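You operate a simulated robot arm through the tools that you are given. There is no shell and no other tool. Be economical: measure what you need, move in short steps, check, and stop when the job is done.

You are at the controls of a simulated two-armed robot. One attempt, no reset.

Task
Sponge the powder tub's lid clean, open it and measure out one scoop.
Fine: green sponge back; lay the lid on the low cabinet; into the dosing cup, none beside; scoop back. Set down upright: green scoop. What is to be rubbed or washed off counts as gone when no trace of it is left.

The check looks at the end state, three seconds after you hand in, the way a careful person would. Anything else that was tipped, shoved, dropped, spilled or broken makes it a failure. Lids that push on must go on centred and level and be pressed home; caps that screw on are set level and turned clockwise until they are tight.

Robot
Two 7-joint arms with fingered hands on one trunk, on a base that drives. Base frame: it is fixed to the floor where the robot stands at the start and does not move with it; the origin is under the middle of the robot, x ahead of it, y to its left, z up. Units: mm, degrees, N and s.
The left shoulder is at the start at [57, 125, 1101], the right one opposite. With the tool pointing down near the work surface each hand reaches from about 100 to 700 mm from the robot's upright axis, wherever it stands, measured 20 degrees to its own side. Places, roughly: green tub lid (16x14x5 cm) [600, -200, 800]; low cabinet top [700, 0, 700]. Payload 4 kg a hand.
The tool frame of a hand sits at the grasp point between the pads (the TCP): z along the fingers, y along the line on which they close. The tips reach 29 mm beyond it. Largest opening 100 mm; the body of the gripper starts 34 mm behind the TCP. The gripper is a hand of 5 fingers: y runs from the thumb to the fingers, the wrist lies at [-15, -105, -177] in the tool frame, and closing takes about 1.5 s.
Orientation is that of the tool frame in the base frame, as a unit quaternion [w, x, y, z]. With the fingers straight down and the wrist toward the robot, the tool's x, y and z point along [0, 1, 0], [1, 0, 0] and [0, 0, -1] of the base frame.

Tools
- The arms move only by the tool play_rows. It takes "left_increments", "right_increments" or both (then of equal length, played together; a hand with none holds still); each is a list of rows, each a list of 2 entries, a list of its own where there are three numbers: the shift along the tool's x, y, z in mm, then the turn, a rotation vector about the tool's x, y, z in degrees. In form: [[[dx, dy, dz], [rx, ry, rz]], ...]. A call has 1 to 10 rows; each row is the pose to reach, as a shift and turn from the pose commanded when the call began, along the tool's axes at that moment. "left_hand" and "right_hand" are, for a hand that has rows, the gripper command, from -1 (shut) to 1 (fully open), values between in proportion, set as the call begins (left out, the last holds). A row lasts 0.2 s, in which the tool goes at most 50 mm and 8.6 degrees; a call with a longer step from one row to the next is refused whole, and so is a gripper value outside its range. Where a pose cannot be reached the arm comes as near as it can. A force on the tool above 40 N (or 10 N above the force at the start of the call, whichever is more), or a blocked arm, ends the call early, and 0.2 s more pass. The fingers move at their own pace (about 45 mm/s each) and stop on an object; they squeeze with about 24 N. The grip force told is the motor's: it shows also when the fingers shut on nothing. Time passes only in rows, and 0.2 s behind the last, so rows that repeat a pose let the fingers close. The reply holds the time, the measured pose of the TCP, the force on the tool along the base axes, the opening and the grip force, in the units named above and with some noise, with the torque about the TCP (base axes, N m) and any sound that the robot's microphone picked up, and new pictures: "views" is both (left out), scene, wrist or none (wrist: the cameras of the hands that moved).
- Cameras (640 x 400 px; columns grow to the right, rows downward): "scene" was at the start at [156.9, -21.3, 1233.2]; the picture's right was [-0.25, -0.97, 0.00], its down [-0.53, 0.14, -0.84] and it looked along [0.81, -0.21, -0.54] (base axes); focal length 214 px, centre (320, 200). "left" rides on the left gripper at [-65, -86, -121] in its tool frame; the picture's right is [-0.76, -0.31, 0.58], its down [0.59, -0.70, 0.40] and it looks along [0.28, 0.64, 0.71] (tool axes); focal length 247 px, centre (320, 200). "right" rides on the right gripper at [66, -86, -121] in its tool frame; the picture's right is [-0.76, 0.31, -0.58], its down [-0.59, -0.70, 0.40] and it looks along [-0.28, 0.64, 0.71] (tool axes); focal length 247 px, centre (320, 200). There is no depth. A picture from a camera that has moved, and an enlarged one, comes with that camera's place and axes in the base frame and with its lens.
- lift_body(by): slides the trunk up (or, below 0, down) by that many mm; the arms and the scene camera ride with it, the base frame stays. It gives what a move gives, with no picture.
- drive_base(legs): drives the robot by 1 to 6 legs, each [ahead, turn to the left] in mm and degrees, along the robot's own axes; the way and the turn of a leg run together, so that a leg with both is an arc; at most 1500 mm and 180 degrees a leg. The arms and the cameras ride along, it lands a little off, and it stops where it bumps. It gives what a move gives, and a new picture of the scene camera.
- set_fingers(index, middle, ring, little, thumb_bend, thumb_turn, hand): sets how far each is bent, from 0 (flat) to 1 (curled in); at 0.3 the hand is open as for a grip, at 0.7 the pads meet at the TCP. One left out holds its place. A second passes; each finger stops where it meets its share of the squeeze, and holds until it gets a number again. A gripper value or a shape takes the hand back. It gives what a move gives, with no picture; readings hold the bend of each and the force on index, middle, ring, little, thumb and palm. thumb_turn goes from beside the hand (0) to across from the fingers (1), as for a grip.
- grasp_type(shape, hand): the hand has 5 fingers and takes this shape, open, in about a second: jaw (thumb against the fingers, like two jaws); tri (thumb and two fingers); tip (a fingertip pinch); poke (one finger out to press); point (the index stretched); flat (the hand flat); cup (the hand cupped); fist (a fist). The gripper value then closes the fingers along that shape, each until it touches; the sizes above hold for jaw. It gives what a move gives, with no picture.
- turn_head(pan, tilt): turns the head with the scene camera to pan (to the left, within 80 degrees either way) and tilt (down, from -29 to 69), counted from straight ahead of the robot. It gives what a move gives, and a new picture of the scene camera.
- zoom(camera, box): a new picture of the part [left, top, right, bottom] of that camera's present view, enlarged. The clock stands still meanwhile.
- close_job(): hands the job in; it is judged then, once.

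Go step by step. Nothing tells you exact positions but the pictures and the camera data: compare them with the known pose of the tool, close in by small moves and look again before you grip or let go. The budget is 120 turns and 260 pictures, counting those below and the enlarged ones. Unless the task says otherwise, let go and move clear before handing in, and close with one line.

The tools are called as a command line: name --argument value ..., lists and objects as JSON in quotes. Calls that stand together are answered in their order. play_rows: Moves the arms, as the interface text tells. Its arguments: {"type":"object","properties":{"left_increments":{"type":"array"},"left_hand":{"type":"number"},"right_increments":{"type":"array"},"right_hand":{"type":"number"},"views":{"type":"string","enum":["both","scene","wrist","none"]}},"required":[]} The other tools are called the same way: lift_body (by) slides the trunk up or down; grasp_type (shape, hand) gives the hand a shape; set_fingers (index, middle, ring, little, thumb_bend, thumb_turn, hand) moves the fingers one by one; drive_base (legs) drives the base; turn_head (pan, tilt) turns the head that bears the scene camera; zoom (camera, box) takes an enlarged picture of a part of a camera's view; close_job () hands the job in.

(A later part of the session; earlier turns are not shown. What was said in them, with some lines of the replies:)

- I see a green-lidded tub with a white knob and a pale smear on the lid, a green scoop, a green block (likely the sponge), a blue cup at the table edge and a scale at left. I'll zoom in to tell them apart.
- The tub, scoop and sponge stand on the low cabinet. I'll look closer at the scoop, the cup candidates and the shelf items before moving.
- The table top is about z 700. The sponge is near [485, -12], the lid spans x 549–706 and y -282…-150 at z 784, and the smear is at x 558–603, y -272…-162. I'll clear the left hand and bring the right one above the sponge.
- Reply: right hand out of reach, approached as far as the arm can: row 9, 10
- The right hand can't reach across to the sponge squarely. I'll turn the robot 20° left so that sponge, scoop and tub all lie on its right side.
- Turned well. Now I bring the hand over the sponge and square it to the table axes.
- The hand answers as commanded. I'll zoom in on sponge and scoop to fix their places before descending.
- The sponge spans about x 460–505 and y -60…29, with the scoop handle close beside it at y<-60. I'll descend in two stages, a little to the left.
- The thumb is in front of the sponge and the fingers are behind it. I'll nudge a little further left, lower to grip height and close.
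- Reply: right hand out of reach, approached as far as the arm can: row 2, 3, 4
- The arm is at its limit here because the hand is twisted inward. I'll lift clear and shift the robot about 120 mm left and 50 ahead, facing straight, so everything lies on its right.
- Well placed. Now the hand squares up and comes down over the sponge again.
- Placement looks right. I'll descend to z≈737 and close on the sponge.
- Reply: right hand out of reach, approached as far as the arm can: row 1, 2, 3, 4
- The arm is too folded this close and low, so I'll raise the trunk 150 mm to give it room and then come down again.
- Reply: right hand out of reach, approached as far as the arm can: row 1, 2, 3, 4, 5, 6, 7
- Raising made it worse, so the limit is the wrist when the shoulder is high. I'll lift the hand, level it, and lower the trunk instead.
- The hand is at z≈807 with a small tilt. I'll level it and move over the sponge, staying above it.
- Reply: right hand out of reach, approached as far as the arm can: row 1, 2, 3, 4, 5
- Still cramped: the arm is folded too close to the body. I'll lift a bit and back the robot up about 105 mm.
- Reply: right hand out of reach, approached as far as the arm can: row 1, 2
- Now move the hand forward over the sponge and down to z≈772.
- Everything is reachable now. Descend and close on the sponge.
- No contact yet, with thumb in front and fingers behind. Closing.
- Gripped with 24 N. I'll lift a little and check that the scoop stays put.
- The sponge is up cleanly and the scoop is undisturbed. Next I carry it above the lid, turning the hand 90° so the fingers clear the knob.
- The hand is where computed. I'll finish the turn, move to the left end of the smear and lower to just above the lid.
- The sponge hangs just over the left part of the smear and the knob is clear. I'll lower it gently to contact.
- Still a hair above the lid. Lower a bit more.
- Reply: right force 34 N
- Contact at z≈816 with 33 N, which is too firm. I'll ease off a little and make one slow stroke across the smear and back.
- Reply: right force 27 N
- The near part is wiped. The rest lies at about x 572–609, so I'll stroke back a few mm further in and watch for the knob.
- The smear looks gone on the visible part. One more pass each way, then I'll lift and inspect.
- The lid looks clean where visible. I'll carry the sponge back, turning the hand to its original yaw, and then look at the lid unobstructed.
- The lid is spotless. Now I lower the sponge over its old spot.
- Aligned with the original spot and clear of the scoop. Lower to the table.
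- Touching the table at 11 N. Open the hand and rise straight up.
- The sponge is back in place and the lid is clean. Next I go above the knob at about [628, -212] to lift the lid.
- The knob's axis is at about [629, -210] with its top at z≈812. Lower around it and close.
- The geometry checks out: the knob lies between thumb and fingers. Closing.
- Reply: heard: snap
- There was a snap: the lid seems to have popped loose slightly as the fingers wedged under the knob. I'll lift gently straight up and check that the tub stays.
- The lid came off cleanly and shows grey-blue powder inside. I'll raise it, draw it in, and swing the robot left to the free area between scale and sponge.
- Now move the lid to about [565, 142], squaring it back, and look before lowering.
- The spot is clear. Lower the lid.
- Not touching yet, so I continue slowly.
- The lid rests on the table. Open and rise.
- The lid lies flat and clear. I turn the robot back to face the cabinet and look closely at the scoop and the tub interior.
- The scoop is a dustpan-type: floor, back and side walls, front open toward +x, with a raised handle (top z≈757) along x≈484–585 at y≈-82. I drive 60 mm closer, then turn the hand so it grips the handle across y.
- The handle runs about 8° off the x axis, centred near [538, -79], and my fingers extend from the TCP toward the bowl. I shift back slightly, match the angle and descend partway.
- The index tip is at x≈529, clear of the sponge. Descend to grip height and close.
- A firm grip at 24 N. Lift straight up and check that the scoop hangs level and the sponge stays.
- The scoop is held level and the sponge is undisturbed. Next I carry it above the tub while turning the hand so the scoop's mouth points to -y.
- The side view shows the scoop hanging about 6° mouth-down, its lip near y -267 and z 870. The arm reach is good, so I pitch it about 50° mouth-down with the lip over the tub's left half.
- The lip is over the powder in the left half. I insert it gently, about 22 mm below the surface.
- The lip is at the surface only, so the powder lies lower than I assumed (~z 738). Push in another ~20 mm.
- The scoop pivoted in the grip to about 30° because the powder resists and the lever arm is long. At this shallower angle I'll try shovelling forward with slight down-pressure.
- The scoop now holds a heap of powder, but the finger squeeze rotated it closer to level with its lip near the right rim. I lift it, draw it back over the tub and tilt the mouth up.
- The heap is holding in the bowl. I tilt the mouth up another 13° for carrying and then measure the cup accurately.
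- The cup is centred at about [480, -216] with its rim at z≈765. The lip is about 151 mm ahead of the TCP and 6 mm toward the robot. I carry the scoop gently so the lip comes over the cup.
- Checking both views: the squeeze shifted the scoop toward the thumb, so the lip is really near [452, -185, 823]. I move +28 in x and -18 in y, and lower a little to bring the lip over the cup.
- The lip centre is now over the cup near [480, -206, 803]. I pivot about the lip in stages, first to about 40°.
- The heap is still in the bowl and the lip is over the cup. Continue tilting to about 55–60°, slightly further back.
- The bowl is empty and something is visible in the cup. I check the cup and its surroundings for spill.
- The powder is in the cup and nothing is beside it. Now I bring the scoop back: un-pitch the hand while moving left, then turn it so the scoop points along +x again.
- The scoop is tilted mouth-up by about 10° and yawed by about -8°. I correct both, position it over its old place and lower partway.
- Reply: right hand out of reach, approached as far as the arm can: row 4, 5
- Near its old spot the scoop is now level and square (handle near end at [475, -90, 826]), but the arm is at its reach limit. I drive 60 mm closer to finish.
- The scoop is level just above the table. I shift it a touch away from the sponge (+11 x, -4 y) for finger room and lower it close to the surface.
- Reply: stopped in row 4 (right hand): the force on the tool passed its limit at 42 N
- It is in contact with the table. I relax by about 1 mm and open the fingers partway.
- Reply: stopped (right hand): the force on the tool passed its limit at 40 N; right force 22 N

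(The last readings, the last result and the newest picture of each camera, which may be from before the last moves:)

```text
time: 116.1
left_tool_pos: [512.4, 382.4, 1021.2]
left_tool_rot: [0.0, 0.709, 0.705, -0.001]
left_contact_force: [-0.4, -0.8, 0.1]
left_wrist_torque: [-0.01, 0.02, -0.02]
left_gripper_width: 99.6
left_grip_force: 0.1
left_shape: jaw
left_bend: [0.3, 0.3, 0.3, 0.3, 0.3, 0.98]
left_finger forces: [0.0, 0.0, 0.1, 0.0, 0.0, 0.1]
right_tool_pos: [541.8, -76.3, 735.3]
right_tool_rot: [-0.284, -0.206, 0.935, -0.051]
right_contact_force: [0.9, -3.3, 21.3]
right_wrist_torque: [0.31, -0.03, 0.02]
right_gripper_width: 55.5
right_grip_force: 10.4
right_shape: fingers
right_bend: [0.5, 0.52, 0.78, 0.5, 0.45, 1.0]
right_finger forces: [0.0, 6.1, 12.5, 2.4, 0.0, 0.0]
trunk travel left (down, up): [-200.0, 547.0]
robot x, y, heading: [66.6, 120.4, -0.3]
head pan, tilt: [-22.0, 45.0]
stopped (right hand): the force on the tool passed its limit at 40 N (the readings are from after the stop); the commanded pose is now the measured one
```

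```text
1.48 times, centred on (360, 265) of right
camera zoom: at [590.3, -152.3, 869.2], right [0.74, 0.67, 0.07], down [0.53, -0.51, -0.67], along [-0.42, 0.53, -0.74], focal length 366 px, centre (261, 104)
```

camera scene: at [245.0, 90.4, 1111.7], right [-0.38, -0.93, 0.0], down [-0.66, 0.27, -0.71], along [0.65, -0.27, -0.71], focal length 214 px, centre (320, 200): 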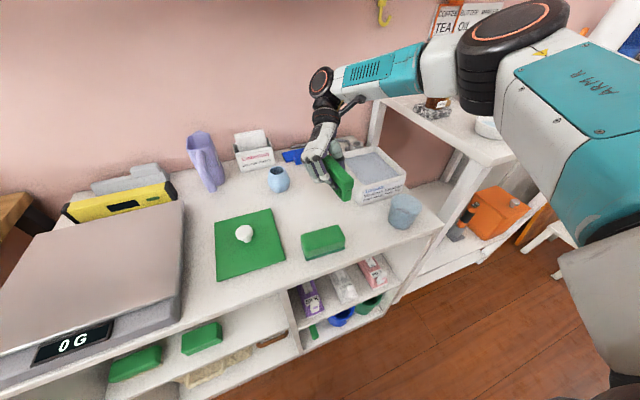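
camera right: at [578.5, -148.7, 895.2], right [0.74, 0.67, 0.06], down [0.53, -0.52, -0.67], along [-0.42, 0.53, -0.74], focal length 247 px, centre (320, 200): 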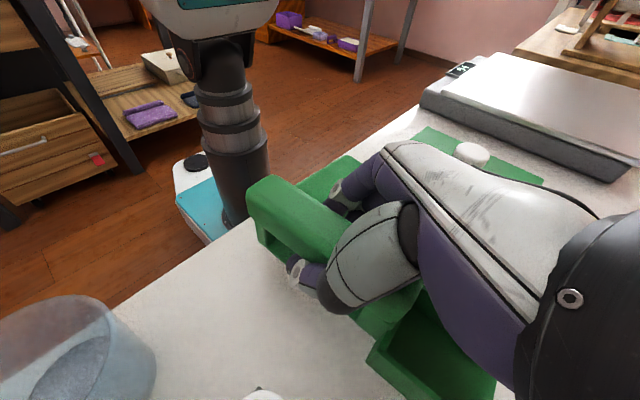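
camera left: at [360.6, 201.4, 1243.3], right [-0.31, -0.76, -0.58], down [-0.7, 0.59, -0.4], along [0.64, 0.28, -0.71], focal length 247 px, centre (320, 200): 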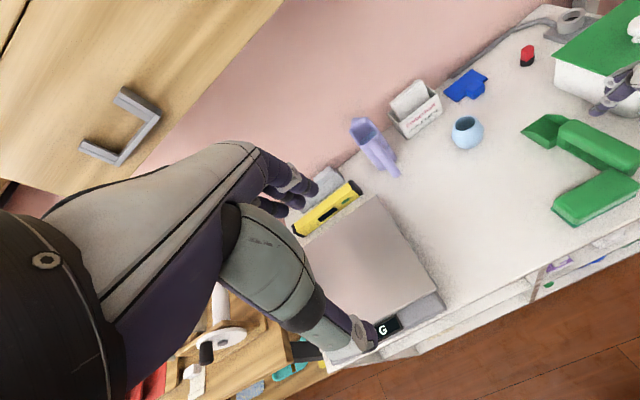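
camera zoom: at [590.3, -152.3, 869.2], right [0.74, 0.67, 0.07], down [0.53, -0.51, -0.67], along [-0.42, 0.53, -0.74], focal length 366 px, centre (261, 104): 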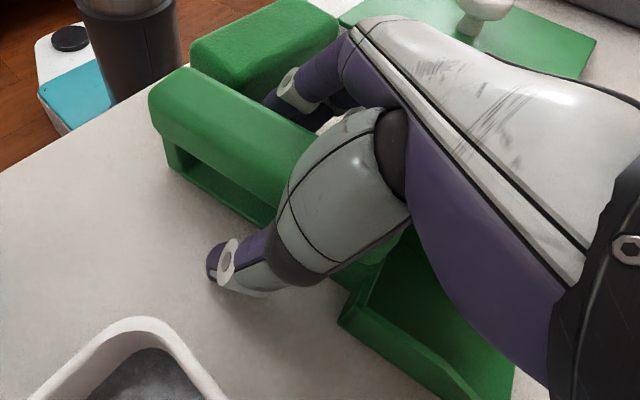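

The fingers are open but their tips press on the table. I rise a few mm and open again, watching that the ring finger doesn't hook the scoop.

play_rows --right_increments '[[[1.7, 0, -2.5], [0, 0, 0]], [[4, 0, -6], [0, 0, 0]]]' --views "none"

set_fingers --hand "right" --index 0.45 --middle 0.45 --ring 0.45 --little 0.45 --thumb_bend 0.4

zoom --camera "scene" --box '[300, 150, 380, 240]'

zoom --camera "right" --box '[200, 130, 520, 400]'

```text
time: 116.7
left_tool_pos: [514.0, 383.1, 1022.7]
left_tool_rot: [0.0, 0.709, 0.705, 0.0]
left_contact_force: [-0.6, 0.0, 0.1]
left_wrist_torque: [-0.01, 0.01, 0.03]
left_gripper_width: 99.9
left_grip_force: 0.0
left_shape: jaw
left_bend: [0.3, 0.3, 0.3, 0.3, 0.3, 0.98]
left_finger forces: [0.0, 0.0, 0.1, 0.0, 0.1, 0.0]
right_tool_pos: [541.4, -78.7, 739.4]
right_tool_rot: [-0.285, -0.205, 0.935, -0.053]
right_contact_force: [2.1, -2.9, 9.7]
right_wrist_torque: [0.12, -0.14, -0.01]
right_gripper_width: 55.8
right_grip_force: 5.0
right_shape: fingers
right_bend: [0.5, 0.5, 0.56, 0.5, 0.45, 1.0]
right_finger forces: [0.0, 0.0, 9.6, 0.0, 0.0, 0.1]
trunk travel left (down, up): [-200.0, 547.0]
robot x, y, heading: [65.4, 118.6, -0.2]
head pan, tilt: [-22.0, 45.0]
```

```text
time: 117.7
left_tool_pos: [512.9, 382.6, 1023.1]
left_tool_rot: [0.0, 0.71, 0.705, 0.0]
left_contact_force: [-0.3, -0.6, 0.5]
left_wrist_torque: [0.0, -0.01, 0.03]
left_gripper_width: 99.8
left_grip_force: 0.0
left_shape: jaw
left_bend: [0.3, 0.3, 0.3, 0.3, 0.3, 0.98]
left_finger forces: [0.0, 0.0, 0.0, 0.0, 0.1, 0.0]
right_tool_pos: [542.0, -76.5, 739.0]
right_tool_rot: [-0.284, -0.206, 0.935, -0.052]
right_contact_force: [1.8, -3.9, 13.2]
right_wrist_torque: [0.35, 0.02, -0.07]
right_gripper_width: 68.0
right_grip_force: 6.3
right_shape: fingers
right_bend: [0.45, 0.45, 0.5, 0.45, 0.4, 1.0]
right_finger forces: [0.1, 0.1, 12.9, 0.0, 0.0, 0.0]
trunk travel left (down, up): [-200.0, 547.0]
robot x, y, heading: [67.2, 118.6, -0.1]
head pan, tilt: [-22.0, 45.0]
```

```text
4.44 times, centred on (340, 195) of scene
camera zoom: at [243.8, 90.4, 1112.0], right [-0.38, -0.93, 0.0], down [-0.65, 0.27, -0.71], along [0.65, -0.27, -0.71], focal length 953 px, centre (231, 222)
```

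zoom: 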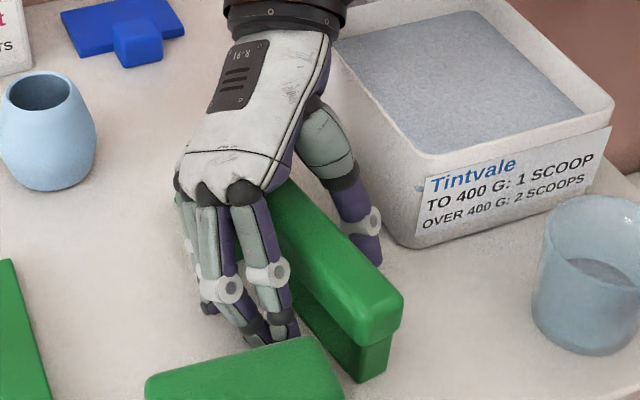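

```text
1.48 times, centred on (360, 265) of right
camera zoom: at [590.5, -152.6, 874.7], right [0.74, 0.67, 0.07], down [0.53, -0.52, -0.67], along [-0.42, 0.53, -0.74], focal length 366 px, centre (261, 104)
```

zoom: 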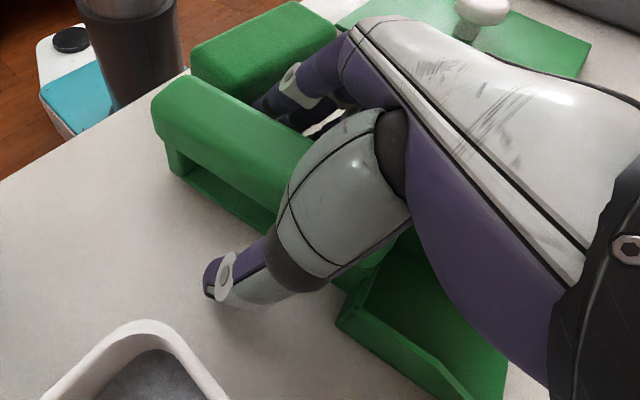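

All fingers are off the handle, with only the ring tip touching the table. Rise straight up.

play_rows --right_increments '[[[2.8, 0, -4.2], [0, 0, 0]], [[8.4, 0, -12.5], [0, 0, 0]], [[16.8, 0, -25], [0, 0, 0]], [[28, 0, -41.5], [0, 0, 0]]]' --views "none"

zoom --camera "scene" --box '[290, 130, 400, 250]'

```text
time: 118.7
left_tool_pos: [513.1, 382.1, 1022.5]
left_tool_rot: [-0.001, 0.709, 0.705, 0.0]
left_contact_force: [-0.6, 0.0, -0.2]
left_wrist_torque: [-0.01, -0.01, 0.0]
left_gripper_width: 99.8
left_grip_force: 0.1
left_shape: jaw
left_bend: [0.3, 0.3, 0.3, 0.3, 0.3, 0.98]
left_finger forces: [0.1, 0.0, 0.1, 0.0, 0.0, 0.1]
right_tool_pos: [541.5, -80.7, 787.9]
right_tool_rot: [-0.285, -0.206, 0.935, -0.052]
right_contact_force: [0.9, -0.5, 0.2]
right_wrist_torque: [0.06, -0.01, 0.01]
right_gripper_width: 68.1
right_grip_force: 0.1
right_shape: fingers
right_bend: [0.45, 0.45, 0.45, 0.45, 0.4, 1.0]
right_finger forces: [0.0, 0.0, 0.0, 0.1, 0.0, 0.1]
trunk travel left (down, up): [-200.0, 547.0]
robot x, y, heading: [67.9, 122.5, 0.0]
head pan, tilt: [-22.0, 45.0]
```

```text
3.33 times, centred on (345, 190) of scene
camera zoom: at [244.3, 90.4, 1111.9], right [-0.38, -0.93, 0.0], down [-0.66, 0.27, -0.71], along [0.65, -0.27, -0.71], focal length 715 px, centre (237, 233)
```

zoom: 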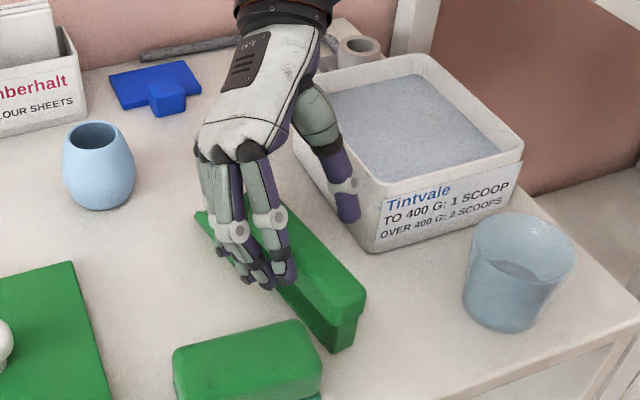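

Clear, and the scoop stays on the table. I raise the hand well away and check the whole scene.

play_rows --right_increments '[[[22, 0, -33], [0, 0, 0]], [[45, 0, -66], [0, 0, 0]], [[67, 0, -100], [0, 0, 0]], [[89, 0, -133], [0, 0, 0]], [[111, 0, -160], [0, 0, 0]]]' --views "scene"

zoom --camera "scene" --box '[280, 130, 440, 270]'

zoom --camera "right" --box '[0, 0, 640, 400]'

```text
time: 119.9
left_tool_pos: [512.1, 382.6, 1022.7]
left_tool_rot: [0.0, 0.709, 0.705, 0.0]
left_contact_force: [0.3, 0.2, 0.9]
left_wrist_torque: [-0.01, -0.03, 0.02]
left_gripper_width: 100.1
left_grip_force: 0.2
left_shape: jaw
left_bend: [0.3, 0.3, 0.3, 0.3, 0.3, 0.98]
left_finger forces: [0.0, 0.0, 0.0, 0.1, 0.0, 0.0]
right_tool_pos: [538.0, -84.3, 983.6]
right_tool_rot: [-0.286, -0.205, 0.935, -0.052]
right_contact_force: [-0.7, -0.4, 1.1]
right_wrist_torque: [-0.01, -0.01, -0.03]
right_gripper_width: 68.0
right_grip_force: 0.0
right_shape: fingers
right_bend: [0.45, 0.45, 0.45, 0.45, 0.4, 1.0]
right_finger forces: [0.1, 0.0, 0.0, 0.1, 0.0, 0.0]
trunk travel left (down, up): [-200.0, 547.0]
robot x, y, heading: [66.3, 117.5, -0.1]
head pan, tilt: [-22.0, 45.0]
camera scene: at [244.1, 90.5, 1111.9], right [-0.38, -0.93, 0.0], down [-0.66, 0.27, -0.71], along [0.65, -0.27, -0.71], focal length 214 px, centre (320, 200)
```

scene: 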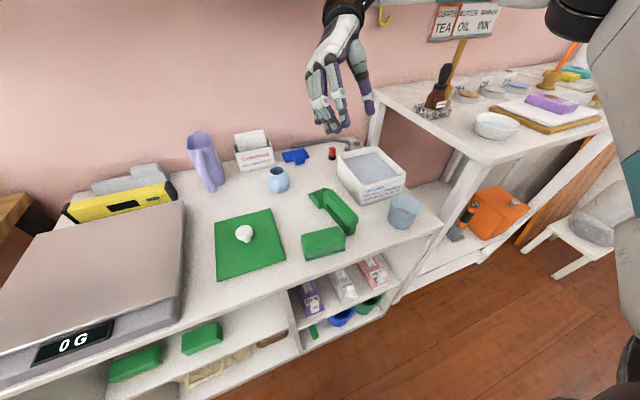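

```text
2.86 times, centred on (360, 200) of scene
camera zoom: at [244.1, 90.5, 1111.9], right [-0.38, -0.93, 0.0], down [-0.66, 0.27, -0.71], along [0.65, -0.27, -0.71], focal length 613 px, centre (206, 200)
```

zoom: 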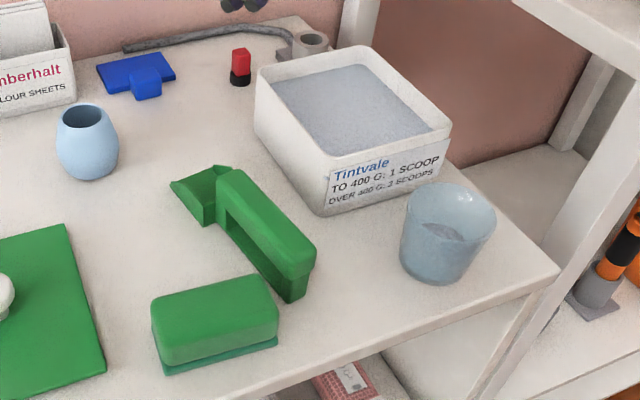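

```text
1.00 times, centred on (320, 200) of right (not enlarged: the box is as wide or as high as the picture)
camera zoom: at [585.8, -158.9, 1119.1], right [0.74, 0.67, 0.07], down [0.53, -0.52, -0.67], along [-0.42, 0.53, -0.74], focal length 247 px, centre (320, 200)
```

zoom: 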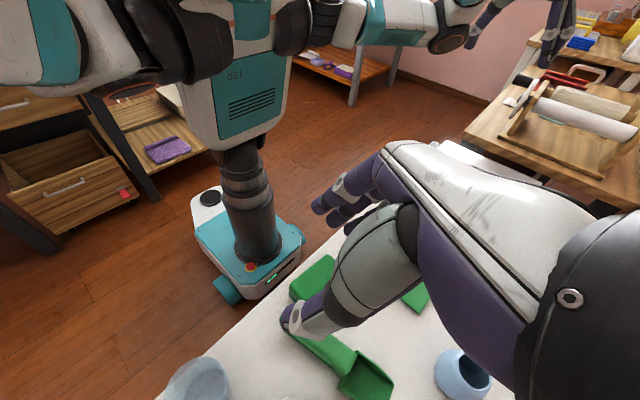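

Everything is in place. A last close look for stray powder around cup, tub, scoop and lid.

zoom --camera "scene" --box '[375, 175, 435, 235]'

zoom --camera "scene" --box '[200, 180, 370, 290]'

```text
6.67 times, centred on (405, 205) of scene
camera zoom: at [244.1, 90.5, 1111.9], right [-0.38, -0.93, 0.0], down [-0.66, 0.27, -0.71], along [0.65, -0.27, -0.71], focal length 1430 px, centre (-247, 167)
```

zoom: 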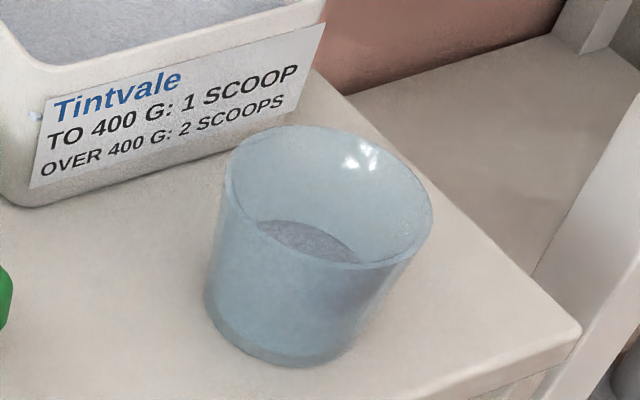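

```text
3.64 times, centred on (285, 235) of scene
camera zoom: at [244.1, 90.5, 1111.9], right [-0.38, -0.93, 0.0], down [-0.66, 0.27, -0.71], along [0.65, -0.27, -0.71], focal length 780 px, centre (447, 73)
```

zoom: 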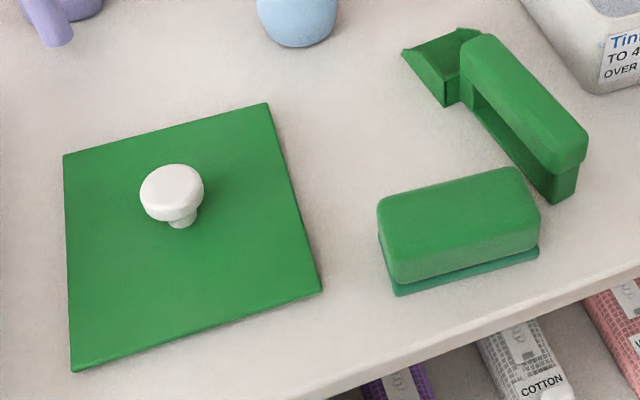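

The lid is clean and lies flat, the sponge and scoop are back in place, the cup holds the powder, and I see no spill. I'm handing in.

close_job

```text
The job is handed in.
```

I sponged the lid clean and laid it flat on the low cabinet, and one scoop of powder is in the dosing cup with none visible beside it. The green sponge is back within about a centimetre of where it was, and the green scoop stands upright about a centimetre from its old spot.
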